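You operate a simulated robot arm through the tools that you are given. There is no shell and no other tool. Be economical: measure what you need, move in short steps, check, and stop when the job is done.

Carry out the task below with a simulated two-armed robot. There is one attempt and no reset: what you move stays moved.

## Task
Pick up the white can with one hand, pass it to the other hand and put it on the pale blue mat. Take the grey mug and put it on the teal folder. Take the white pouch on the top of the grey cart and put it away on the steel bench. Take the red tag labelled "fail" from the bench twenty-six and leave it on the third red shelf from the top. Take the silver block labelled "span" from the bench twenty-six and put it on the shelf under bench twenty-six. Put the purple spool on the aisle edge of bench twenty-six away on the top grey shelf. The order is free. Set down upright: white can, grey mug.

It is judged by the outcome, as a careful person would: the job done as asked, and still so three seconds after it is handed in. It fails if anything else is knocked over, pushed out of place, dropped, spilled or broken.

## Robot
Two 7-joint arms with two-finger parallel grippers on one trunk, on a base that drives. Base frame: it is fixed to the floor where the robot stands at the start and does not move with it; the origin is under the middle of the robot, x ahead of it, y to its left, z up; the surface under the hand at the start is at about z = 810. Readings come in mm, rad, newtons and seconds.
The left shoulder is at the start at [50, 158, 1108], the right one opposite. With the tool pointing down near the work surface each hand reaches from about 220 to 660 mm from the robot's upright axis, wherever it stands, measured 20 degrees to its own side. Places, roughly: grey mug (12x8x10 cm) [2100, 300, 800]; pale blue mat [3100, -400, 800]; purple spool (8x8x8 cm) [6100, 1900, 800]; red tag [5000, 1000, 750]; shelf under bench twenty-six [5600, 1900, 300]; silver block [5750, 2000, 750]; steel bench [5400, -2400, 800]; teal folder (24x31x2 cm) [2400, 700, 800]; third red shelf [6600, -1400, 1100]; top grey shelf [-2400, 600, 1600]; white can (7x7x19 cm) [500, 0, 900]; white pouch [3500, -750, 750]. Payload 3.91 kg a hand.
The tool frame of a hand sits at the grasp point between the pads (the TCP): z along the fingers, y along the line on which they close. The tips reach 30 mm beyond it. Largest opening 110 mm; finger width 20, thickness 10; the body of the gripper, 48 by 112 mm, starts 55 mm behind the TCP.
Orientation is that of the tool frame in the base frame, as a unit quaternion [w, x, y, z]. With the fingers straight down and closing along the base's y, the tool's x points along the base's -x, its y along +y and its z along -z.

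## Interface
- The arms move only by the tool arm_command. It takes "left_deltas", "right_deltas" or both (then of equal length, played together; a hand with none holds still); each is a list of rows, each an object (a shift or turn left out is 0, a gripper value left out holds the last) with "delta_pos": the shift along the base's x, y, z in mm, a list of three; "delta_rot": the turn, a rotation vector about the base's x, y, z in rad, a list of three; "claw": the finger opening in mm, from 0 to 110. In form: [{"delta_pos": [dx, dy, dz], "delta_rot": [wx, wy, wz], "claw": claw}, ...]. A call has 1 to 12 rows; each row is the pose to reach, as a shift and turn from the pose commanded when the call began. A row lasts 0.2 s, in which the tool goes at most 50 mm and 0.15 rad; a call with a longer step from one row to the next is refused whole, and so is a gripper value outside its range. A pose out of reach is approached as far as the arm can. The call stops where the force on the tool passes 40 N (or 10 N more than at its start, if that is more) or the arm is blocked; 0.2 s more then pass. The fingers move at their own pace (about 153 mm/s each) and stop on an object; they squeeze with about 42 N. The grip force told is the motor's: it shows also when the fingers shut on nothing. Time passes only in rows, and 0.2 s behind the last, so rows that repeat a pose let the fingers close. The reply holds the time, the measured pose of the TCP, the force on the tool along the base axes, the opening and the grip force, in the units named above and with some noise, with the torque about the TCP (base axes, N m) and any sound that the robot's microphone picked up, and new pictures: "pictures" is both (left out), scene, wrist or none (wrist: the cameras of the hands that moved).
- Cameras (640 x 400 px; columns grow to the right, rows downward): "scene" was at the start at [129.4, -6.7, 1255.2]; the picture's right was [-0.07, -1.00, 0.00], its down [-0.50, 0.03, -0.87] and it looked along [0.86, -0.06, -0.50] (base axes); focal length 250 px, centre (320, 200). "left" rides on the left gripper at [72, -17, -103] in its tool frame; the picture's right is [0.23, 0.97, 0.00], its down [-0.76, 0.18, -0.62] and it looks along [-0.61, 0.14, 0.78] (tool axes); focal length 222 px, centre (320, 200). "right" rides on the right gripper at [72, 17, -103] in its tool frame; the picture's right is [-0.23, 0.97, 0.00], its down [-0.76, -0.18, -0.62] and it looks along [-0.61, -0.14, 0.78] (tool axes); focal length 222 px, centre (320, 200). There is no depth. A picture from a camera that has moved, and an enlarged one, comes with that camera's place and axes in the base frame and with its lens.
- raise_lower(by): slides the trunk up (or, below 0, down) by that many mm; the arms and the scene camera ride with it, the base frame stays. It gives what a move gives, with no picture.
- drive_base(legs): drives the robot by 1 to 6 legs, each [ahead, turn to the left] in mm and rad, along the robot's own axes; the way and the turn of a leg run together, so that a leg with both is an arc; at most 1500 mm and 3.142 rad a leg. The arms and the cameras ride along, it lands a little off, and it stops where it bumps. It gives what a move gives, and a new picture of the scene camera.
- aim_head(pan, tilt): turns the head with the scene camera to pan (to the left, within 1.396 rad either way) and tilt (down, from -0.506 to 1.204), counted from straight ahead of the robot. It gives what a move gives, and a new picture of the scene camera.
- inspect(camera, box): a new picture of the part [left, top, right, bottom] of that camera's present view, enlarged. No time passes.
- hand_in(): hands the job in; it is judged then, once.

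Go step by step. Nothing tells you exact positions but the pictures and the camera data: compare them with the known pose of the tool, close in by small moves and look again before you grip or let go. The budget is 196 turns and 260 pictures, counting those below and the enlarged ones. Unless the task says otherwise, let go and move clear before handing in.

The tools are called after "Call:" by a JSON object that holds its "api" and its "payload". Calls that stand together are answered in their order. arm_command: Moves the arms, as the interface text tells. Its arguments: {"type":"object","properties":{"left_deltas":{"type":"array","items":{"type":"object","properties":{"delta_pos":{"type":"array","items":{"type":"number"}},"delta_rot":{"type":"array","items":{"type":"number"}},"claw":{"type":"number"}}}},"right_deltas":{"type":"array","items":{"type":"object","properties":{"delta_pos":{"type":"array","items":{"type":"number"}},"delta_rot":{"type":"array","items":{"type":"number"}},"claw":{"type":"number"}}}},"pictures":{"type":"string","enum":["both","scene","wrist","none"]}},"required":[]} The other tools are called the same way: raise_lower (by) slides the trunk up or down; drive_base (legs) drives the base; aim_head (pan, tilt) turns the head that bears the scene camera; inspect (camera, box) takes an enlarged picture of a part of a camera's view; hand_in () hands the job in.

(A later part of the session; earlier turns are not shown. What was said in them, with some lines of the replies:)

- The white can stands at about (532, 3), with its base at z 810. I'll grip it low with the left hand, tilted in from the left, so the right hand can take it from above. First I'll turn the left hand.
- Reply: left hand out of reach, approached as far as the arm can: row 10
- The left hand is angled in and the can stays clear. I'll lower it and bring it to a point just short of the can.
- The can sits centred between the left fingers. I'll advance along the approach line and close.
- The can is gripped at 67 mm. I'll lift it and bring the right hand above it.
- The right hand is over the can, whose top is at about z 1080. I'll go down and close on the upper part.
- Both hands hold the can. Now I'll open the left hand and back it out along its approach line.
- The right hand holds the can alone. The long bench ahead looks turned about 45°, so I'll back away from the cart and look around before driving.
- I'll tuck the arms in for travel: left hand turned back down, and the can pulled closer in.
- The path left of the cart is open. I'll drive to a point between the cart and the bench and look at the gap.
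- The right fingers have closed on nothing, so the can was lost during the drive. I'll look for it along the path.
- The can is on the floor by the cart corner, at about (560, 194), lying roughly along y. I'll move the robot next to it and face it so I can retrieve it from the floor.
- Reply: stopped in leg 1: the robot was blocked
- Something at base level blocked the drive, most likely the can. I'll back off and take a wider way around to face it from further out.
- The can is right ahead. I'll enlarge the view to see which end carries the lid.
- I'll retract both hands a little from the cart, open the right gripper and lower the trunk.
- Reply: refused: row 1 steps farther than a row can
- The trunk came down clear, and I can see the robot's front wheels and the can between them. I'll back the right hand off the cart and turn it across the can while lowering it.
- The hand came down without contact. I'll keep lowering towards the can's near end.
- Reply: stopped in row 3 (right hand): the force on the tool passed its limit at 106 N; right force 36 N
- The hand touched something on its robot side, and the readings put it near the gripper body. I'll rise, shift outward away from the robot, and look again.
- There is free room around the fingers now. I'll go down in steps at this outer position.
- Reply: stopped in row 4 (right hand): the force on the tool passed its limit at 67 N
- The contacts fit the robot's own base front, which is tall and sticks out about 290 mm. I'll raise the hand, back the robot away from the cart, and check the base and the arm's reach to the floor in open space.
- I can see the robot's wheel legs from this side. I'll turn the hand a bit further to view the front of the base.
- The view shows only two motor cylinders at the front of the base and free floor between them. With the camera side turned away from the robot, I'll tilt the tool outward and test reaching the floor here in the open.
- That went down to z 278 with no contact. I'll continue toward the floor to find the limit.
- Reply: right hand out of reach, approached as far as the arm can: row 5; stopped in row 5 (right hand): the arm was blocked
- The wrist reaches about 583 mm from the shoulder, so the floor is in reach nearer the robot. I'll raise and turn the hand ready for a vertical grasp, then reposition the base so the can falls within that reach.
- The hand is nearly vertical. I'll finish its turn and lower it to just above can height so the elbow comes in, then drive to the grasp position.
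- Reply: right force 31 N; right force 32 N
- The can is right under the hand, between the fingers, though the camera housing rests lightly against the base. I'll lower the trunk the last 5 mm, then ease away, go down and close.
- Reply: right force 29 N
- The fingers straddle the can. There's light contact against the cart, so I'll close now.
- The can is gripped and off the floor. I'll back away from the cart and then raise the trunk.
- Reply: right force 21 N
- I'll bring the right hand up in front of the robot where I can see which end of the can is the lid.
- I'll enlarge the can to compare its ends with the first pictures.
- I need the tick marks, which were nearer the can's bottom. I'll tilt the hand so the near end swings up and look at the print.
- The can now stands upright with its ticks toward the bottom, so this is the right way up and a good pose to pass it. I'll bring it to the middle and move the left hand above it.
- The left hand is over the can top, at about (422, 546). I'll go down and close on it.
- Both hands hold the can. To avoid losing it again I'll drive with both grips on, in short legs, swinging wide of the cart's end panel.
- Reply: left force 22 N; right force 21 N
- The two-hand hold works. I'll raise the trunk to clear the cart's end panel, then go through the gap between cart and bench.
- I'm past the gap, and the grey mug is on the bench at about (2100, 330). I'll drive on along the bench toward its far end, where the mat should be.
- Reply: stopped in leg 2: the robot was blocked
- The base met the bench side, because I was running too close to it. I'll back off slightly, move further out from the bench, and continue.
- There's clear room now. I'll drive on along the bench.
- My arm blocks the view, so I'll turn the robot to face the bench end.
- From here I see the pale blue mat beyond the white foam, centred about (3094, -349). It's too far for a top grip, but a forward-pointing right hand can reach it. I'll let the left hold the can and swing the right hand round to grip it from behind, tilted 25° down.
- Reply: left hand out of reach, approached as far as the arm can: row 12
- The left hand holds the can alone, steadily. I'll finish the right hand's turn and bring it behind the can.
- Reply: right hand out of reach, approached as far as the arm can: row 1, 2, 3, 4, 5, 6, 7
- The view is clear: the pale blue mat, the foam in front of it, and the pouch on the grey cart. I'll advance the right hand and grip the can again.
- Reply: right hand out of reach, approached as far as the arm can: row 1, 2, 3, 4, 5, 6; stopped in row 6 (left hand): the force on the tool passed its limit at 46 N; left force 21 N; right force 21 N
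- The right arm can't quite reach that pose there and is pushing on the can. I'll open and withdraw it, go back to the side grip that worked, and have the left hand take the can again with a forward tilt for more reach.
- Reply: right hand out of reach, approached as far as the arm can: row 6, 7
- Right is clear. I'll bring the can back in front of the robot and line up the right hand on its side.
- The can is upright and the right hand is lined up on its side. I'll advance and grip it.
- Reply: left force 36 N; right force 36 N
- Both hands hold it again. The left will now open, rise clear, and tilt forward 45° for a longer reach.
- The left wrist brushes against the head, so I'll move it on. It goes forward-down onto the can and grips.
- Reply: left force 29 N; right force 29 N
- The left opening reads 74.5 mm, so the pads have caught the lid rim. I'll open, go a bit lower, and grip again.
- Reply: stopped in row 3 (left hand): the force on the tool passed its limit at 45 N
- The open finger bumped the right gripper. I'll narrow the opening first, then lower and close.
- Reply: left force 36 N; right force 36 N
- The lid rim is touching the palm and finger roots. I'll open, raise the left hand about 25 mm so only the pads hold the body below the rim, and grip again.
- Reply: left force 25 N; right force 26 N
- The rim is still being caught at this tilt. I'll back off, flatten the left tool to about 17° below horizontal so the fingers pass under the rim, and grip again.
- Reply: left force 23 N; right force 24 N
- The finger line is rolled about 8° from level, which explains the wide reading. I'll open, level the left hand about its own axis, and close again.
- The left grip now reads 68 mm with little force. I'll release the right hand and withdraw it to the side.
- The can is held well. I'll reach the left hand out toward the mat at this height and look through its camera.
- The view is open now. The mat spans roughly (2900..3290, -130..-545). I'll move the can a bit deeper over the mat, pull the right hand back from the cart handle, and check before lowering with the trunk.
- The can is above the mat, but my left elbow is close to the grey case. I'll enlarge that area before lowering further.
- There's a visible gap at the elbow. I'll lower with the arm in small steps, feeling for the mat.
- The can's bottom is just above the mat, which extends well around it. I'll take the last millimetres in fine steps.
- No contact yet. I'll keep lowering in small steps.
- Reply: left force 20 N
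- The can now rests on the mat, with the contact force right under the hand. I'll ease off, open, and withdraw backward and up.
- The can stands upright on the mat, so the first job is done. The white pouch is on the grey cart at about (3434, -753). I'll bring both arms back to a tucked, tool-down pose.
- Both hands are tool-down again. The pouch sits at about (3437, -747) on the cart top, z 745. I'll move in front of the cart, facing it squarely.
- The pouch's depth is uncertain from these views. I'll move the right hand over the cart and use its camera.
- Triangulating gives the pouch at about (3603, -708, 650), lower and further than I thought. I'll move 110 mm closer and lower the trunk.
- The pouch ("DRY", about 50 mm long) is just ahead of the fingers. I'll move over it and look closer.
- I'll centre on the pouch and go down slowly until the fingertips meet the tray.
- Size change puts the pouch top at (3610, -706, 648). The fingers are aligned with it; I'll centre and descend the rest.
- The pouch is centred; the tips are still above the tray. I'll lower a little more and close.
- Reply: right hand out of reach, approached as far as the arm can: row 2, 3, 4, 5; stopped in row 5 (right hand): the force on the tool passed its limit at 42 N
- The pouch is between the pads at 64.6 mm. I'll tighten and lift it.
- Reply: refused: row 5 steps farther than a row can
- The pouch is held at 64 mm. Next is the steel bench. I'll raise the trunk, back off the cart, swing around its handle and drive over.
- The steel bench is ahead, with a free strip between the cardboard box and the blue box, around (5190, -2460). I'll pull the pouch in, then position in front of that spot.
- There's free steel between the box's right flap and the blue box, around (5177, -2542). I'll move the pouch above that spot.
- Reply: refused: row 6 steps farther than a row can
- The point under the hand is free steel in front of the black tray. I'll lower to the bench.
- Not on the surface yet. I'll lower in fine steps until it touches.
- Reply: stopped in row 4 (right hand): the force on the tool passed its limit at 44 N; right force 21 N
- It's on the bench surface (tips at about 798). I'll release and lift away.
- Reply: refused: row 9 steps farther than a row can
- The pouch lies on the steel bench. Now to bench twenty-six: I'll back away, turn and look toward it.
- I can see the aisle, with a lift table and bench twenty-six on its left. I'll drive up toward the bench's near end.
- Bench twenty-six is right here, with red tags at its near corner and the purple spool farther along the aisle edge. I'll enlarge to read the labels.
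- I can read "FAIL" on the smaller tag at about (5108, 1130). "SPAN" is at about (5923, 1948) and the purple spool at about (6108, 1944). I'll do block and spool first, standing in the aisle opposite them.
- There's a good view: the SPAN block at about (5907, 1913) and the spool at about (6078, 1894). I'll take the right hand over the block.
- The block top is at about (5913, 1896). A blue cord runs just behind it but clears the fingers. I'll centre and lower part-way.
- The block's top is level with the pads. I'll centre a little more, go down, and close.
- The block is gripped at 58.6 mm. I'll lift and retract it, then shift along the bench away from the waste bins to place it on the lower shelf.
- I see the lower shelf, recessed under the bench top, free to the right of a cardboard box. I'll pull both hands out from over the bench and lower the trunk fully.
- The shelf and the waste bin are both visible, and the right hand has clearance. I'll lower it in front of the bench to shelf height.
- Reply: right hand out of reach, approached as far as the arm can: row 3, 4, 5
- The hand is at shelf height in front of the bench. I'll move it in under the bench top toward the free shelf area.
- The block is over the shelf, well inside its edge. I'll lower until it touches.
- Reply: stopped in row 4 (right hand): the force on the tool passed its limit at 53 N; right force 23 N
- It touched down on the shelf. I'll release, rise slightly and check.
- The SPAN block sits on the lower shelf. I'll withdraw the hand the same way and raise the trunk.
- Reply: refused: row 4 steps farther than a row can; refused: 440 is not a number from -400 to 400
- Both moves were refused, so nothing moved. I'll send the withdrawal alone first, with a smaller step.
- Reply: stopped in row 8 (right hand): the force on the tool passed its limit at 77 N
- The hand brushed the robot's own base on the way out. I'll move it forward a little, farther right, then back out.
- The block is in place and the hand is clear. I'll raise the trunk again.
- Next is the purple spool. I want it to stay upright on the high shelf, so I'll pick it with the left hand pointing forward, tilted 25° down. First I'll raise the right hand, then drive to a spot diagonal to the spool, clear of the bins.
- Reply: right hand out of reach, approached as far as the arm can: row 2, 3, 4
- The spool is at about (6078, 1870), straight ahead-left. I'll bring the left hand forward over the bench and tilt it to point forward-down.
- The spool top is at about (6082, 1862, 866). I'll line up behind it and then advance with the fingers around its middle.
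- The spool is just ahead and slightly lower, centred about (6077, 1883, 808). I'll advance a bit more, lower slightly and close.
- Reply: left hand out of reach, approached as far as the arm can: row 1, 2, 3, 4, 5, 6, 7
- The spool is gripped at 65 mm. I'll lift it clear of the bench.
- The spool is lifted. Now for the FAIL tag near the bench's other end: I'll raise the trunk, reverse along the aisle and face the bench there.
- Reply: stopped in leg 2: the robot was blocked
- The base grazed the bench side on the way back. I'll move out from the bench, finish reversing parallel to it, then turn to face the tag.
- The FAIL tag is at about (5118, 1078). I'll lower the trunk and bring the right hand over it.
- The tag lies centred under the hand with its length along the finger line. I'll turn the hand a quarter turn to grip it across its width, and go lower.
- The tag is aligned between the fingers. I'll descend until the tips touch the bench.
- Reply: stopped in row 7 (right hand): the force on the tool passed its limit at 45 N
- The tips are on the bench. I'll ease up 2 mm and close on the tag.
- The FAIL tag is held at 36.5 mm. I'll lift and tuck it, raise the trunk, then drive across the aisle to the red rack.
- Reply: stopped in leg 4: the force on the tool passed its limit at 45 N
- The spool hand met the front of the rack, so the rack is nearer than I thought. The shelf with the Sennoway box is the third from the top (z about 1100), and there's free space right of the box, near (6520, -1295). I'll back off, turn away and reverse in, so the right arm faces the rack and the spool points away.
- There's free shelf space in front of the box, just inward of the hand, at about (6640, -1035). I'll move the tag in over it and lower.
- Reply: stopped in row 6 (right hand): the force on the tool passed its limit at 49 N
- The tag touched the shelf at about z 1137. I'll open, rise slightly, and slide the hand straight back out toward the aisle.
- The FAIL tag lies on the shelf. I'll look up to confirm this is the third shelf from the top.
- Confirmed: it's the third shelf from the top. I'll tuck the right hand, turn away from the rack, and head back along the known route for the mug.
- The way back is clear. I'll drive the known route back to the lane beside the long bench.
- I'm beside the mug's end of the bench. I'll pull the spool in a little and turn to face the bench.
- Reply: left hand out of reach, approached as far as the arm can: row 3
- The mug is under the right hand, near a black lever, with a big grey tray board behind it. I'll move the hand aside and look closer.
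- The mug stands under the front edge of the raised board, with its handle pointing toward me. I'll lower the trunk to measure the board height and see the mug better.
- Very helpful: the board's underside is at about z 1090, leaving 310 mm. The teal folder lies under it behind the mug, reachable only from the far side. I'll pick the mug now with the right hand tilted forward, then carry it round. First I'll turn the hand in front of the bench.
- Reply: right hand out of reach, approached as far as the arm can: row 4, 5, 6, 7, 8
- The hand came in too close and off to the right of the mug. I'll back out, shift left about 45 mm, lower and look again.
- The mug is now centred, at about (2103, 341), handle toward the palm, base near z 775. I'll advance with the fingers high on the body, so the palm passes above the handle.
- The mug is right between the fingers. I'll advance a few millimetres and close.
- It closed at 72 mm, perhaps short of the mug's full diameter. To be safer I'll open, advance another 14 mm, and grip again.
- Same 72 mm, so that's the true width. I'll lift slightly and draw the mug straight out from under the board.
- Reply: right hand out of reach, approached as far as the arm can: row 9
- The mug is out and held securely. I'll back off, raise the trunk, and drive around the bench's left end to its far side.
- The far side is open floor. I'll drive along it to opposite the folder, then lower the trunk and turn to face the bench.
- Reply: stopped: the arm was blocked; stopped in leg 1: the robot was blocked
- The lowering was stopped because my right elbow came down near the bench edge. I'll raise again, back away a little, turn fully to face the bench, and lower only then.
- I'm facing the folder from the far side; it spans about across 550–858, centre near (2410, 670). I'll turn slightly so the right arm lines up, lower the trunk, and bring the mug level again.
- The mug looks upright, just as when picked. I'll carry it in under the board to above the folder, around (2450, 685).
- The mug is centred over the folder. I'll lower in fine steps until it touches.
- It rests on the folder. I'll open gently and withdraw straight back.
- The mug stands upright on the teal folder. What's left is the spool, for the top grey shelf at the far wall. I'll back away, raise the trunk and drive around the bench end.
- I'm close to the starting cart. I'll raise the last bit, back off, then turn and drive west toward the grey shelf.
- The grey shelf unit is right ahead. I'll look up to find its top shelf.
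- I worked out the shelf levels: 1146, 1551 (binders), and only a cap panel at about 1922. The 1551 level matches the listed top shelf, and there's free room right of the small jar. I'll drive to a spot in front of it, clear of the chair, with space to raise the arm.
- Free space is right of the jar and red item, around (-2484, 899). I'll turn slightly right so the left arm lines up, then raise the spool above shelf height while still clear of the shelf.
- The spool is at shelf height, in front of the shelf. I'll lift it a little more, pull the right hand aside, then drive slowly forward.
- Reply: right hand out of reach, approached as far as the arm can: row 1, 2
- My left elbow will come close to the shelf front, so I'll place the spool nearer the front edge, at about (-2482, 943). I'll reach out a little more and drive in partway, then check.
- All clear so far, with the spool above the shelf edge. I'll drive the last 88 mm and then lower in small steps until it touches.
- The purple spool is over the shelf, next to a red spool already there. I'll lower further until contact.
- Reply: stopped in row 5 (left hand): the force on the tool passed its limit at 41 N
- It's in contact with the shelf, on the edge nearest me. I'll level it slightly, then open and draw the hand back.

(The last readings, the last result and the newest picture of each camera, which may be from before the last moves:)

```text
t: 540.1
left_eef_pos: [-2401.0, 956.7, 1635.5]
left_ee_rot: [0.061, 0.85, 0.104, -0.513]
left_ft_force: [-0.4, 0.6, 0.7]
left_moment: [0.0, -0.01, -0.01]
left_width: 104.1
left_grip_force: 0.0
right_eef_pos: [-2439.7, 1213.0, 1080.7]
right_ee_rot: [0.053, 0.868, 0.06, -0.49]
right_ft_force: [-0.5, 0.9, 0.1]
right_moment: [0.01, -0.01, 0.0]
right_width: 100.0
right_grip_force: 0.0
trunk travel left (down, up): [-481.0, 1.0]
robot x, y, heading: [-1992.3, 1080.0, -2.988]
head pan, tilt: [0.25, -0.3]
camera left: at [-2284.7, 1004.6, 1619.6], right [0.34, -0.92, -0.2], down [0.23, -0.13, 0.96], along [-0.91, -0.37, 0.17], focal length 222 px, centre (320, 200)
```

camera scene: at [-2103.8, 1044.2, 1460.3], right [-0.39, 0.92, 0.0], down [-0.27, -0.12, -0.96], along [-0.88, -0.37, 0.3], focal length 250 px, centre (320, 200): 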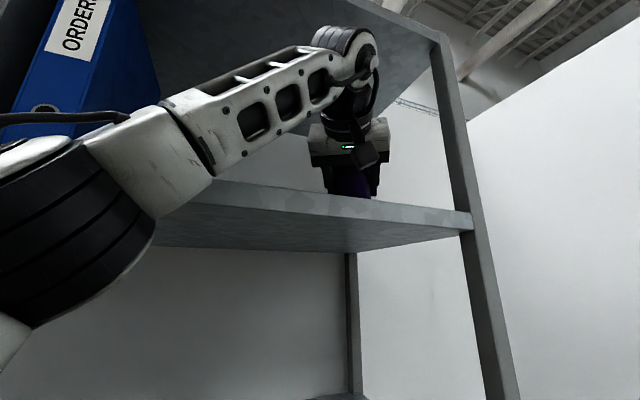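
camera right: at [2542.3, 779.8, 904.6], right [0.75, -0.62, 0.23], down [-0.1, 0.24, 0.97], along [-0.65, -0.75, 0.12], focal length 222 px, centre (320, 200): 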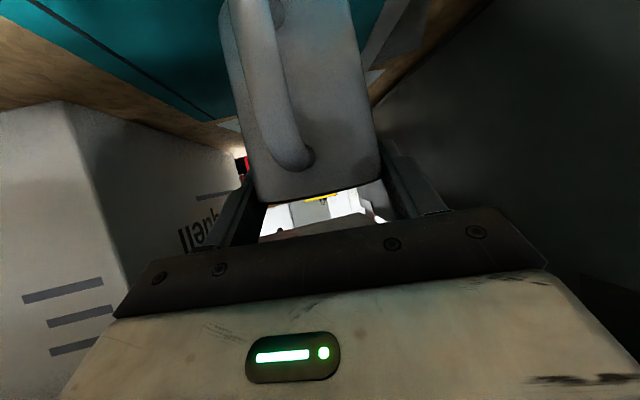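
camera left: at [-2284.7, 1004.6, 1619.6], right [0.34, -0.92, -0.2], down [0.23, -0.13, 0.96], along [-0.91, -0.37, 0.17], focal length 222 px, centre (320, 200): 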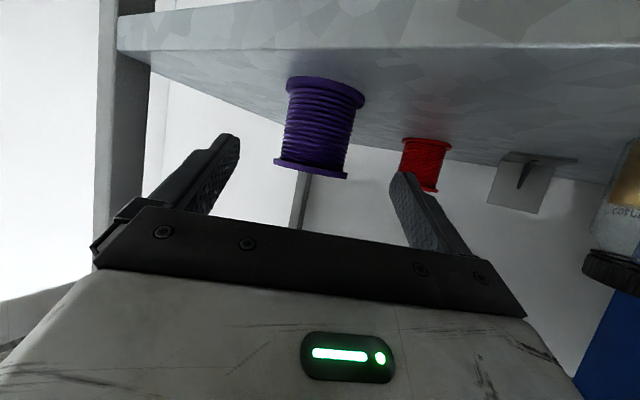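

The spool stands on the top shelf beside the red one. I'll back the robot away and take a final look.

Call:
{"api": "drive_base", "payload": {"legs": [[-350, 0]]}}

Call:
{"api": "inspect", "payload": {"camera": "scene", "box": [200, 80, 520, 280]}}

```text
t: 542.4
left_eef_pos: [-2057.3, 1013.5, 1634.4]
left_ee_rot: [0.057, 0.852, 0.097, -0.512]
left_ft_force: [-0.2, 0.0, 0.2]
left_moment: [0.01, -0.01, 0.01]
left_width: 103.9
left_grip_force: 0.0
right_eef_pos: [-2087.8, 1271.7, 1081.0]
right_ee_rot: [0.048, 0.868, 0.053, -0.491]
right_ft_force: [-0.8, 0.1, 0.8]
right_moment: [0.02, 0.0, -0.03]
right_width: 99.9
right_grip_force: 0.0
trunk travel left (down, up): [-481.0, 1.0]
robot x, y, heading: [-1642.7, 1132.5, -3.004]
head pan, tilt: [0.25, -0.3]
camera scene: at [-1755.3, 1097.0, 1460.3], right [-0.38, 0.93, 0.0], down [-0.27, -0.11, -0.96], along [-0.88, -0.36, 0.3], focal length 250 px, centre (320, 200)
```

scene: 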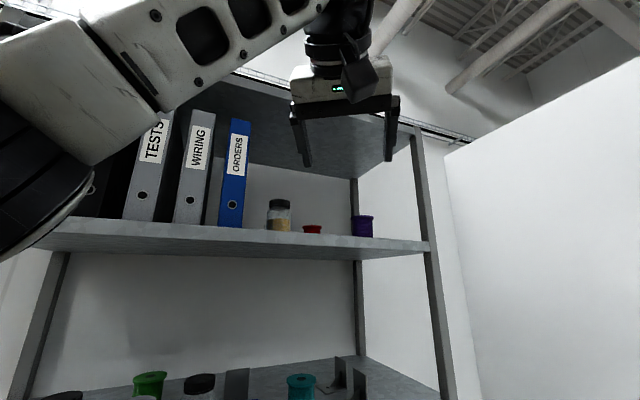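

```text
2.00 times, centred on (360, 180) of scene
camera zoom: at [-1755.3, 1097.0, 1460.3], right [-0.38, 0.93, 0.0], down [-0.27, -0.11, -0.96], along [-0.88, -0.36, 0.3], focal length 499 px, centre (240, 240)
```

zoom: 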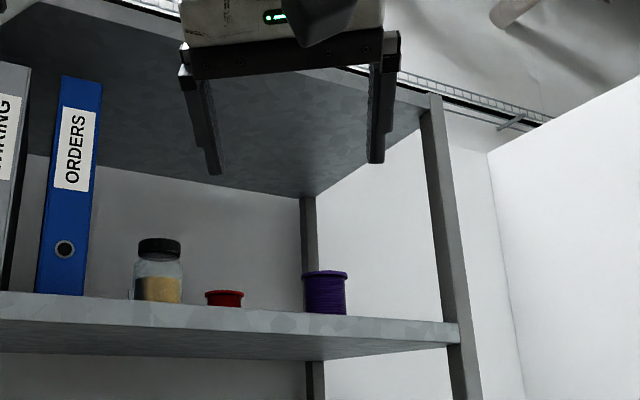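

The spool stands upright on the shelf and both hands are empty and clear. All six items are placed, so I'm handing in.

Call:
{"api": "hand_in", "payload": {}}

```text
The job is handed in.
```

I placed all six items and handed the job in, but the white can slipped from the right hand onto the floor during the first drive. I picked it up again, passed it between the hands again, and it now stands upright on the pale blue mat.

- **Placed:** The grey mug is upright on the teal folder, the pouch is on the steel bench, and the FAIL tag is on the third red shelf. The SPAN block is on the shelf under bench twenty-six.
- **Spool:** It is on the binder shelf of the grey unit, at about z 1550. I took that as the top shelf because it matches the listed height; there is a bare panel above it at about z 1920.
- **Bumps:** The base or an arm touched something a few times: the starting cart, both benches and the red rack. I saw nothing knocked over or moved.
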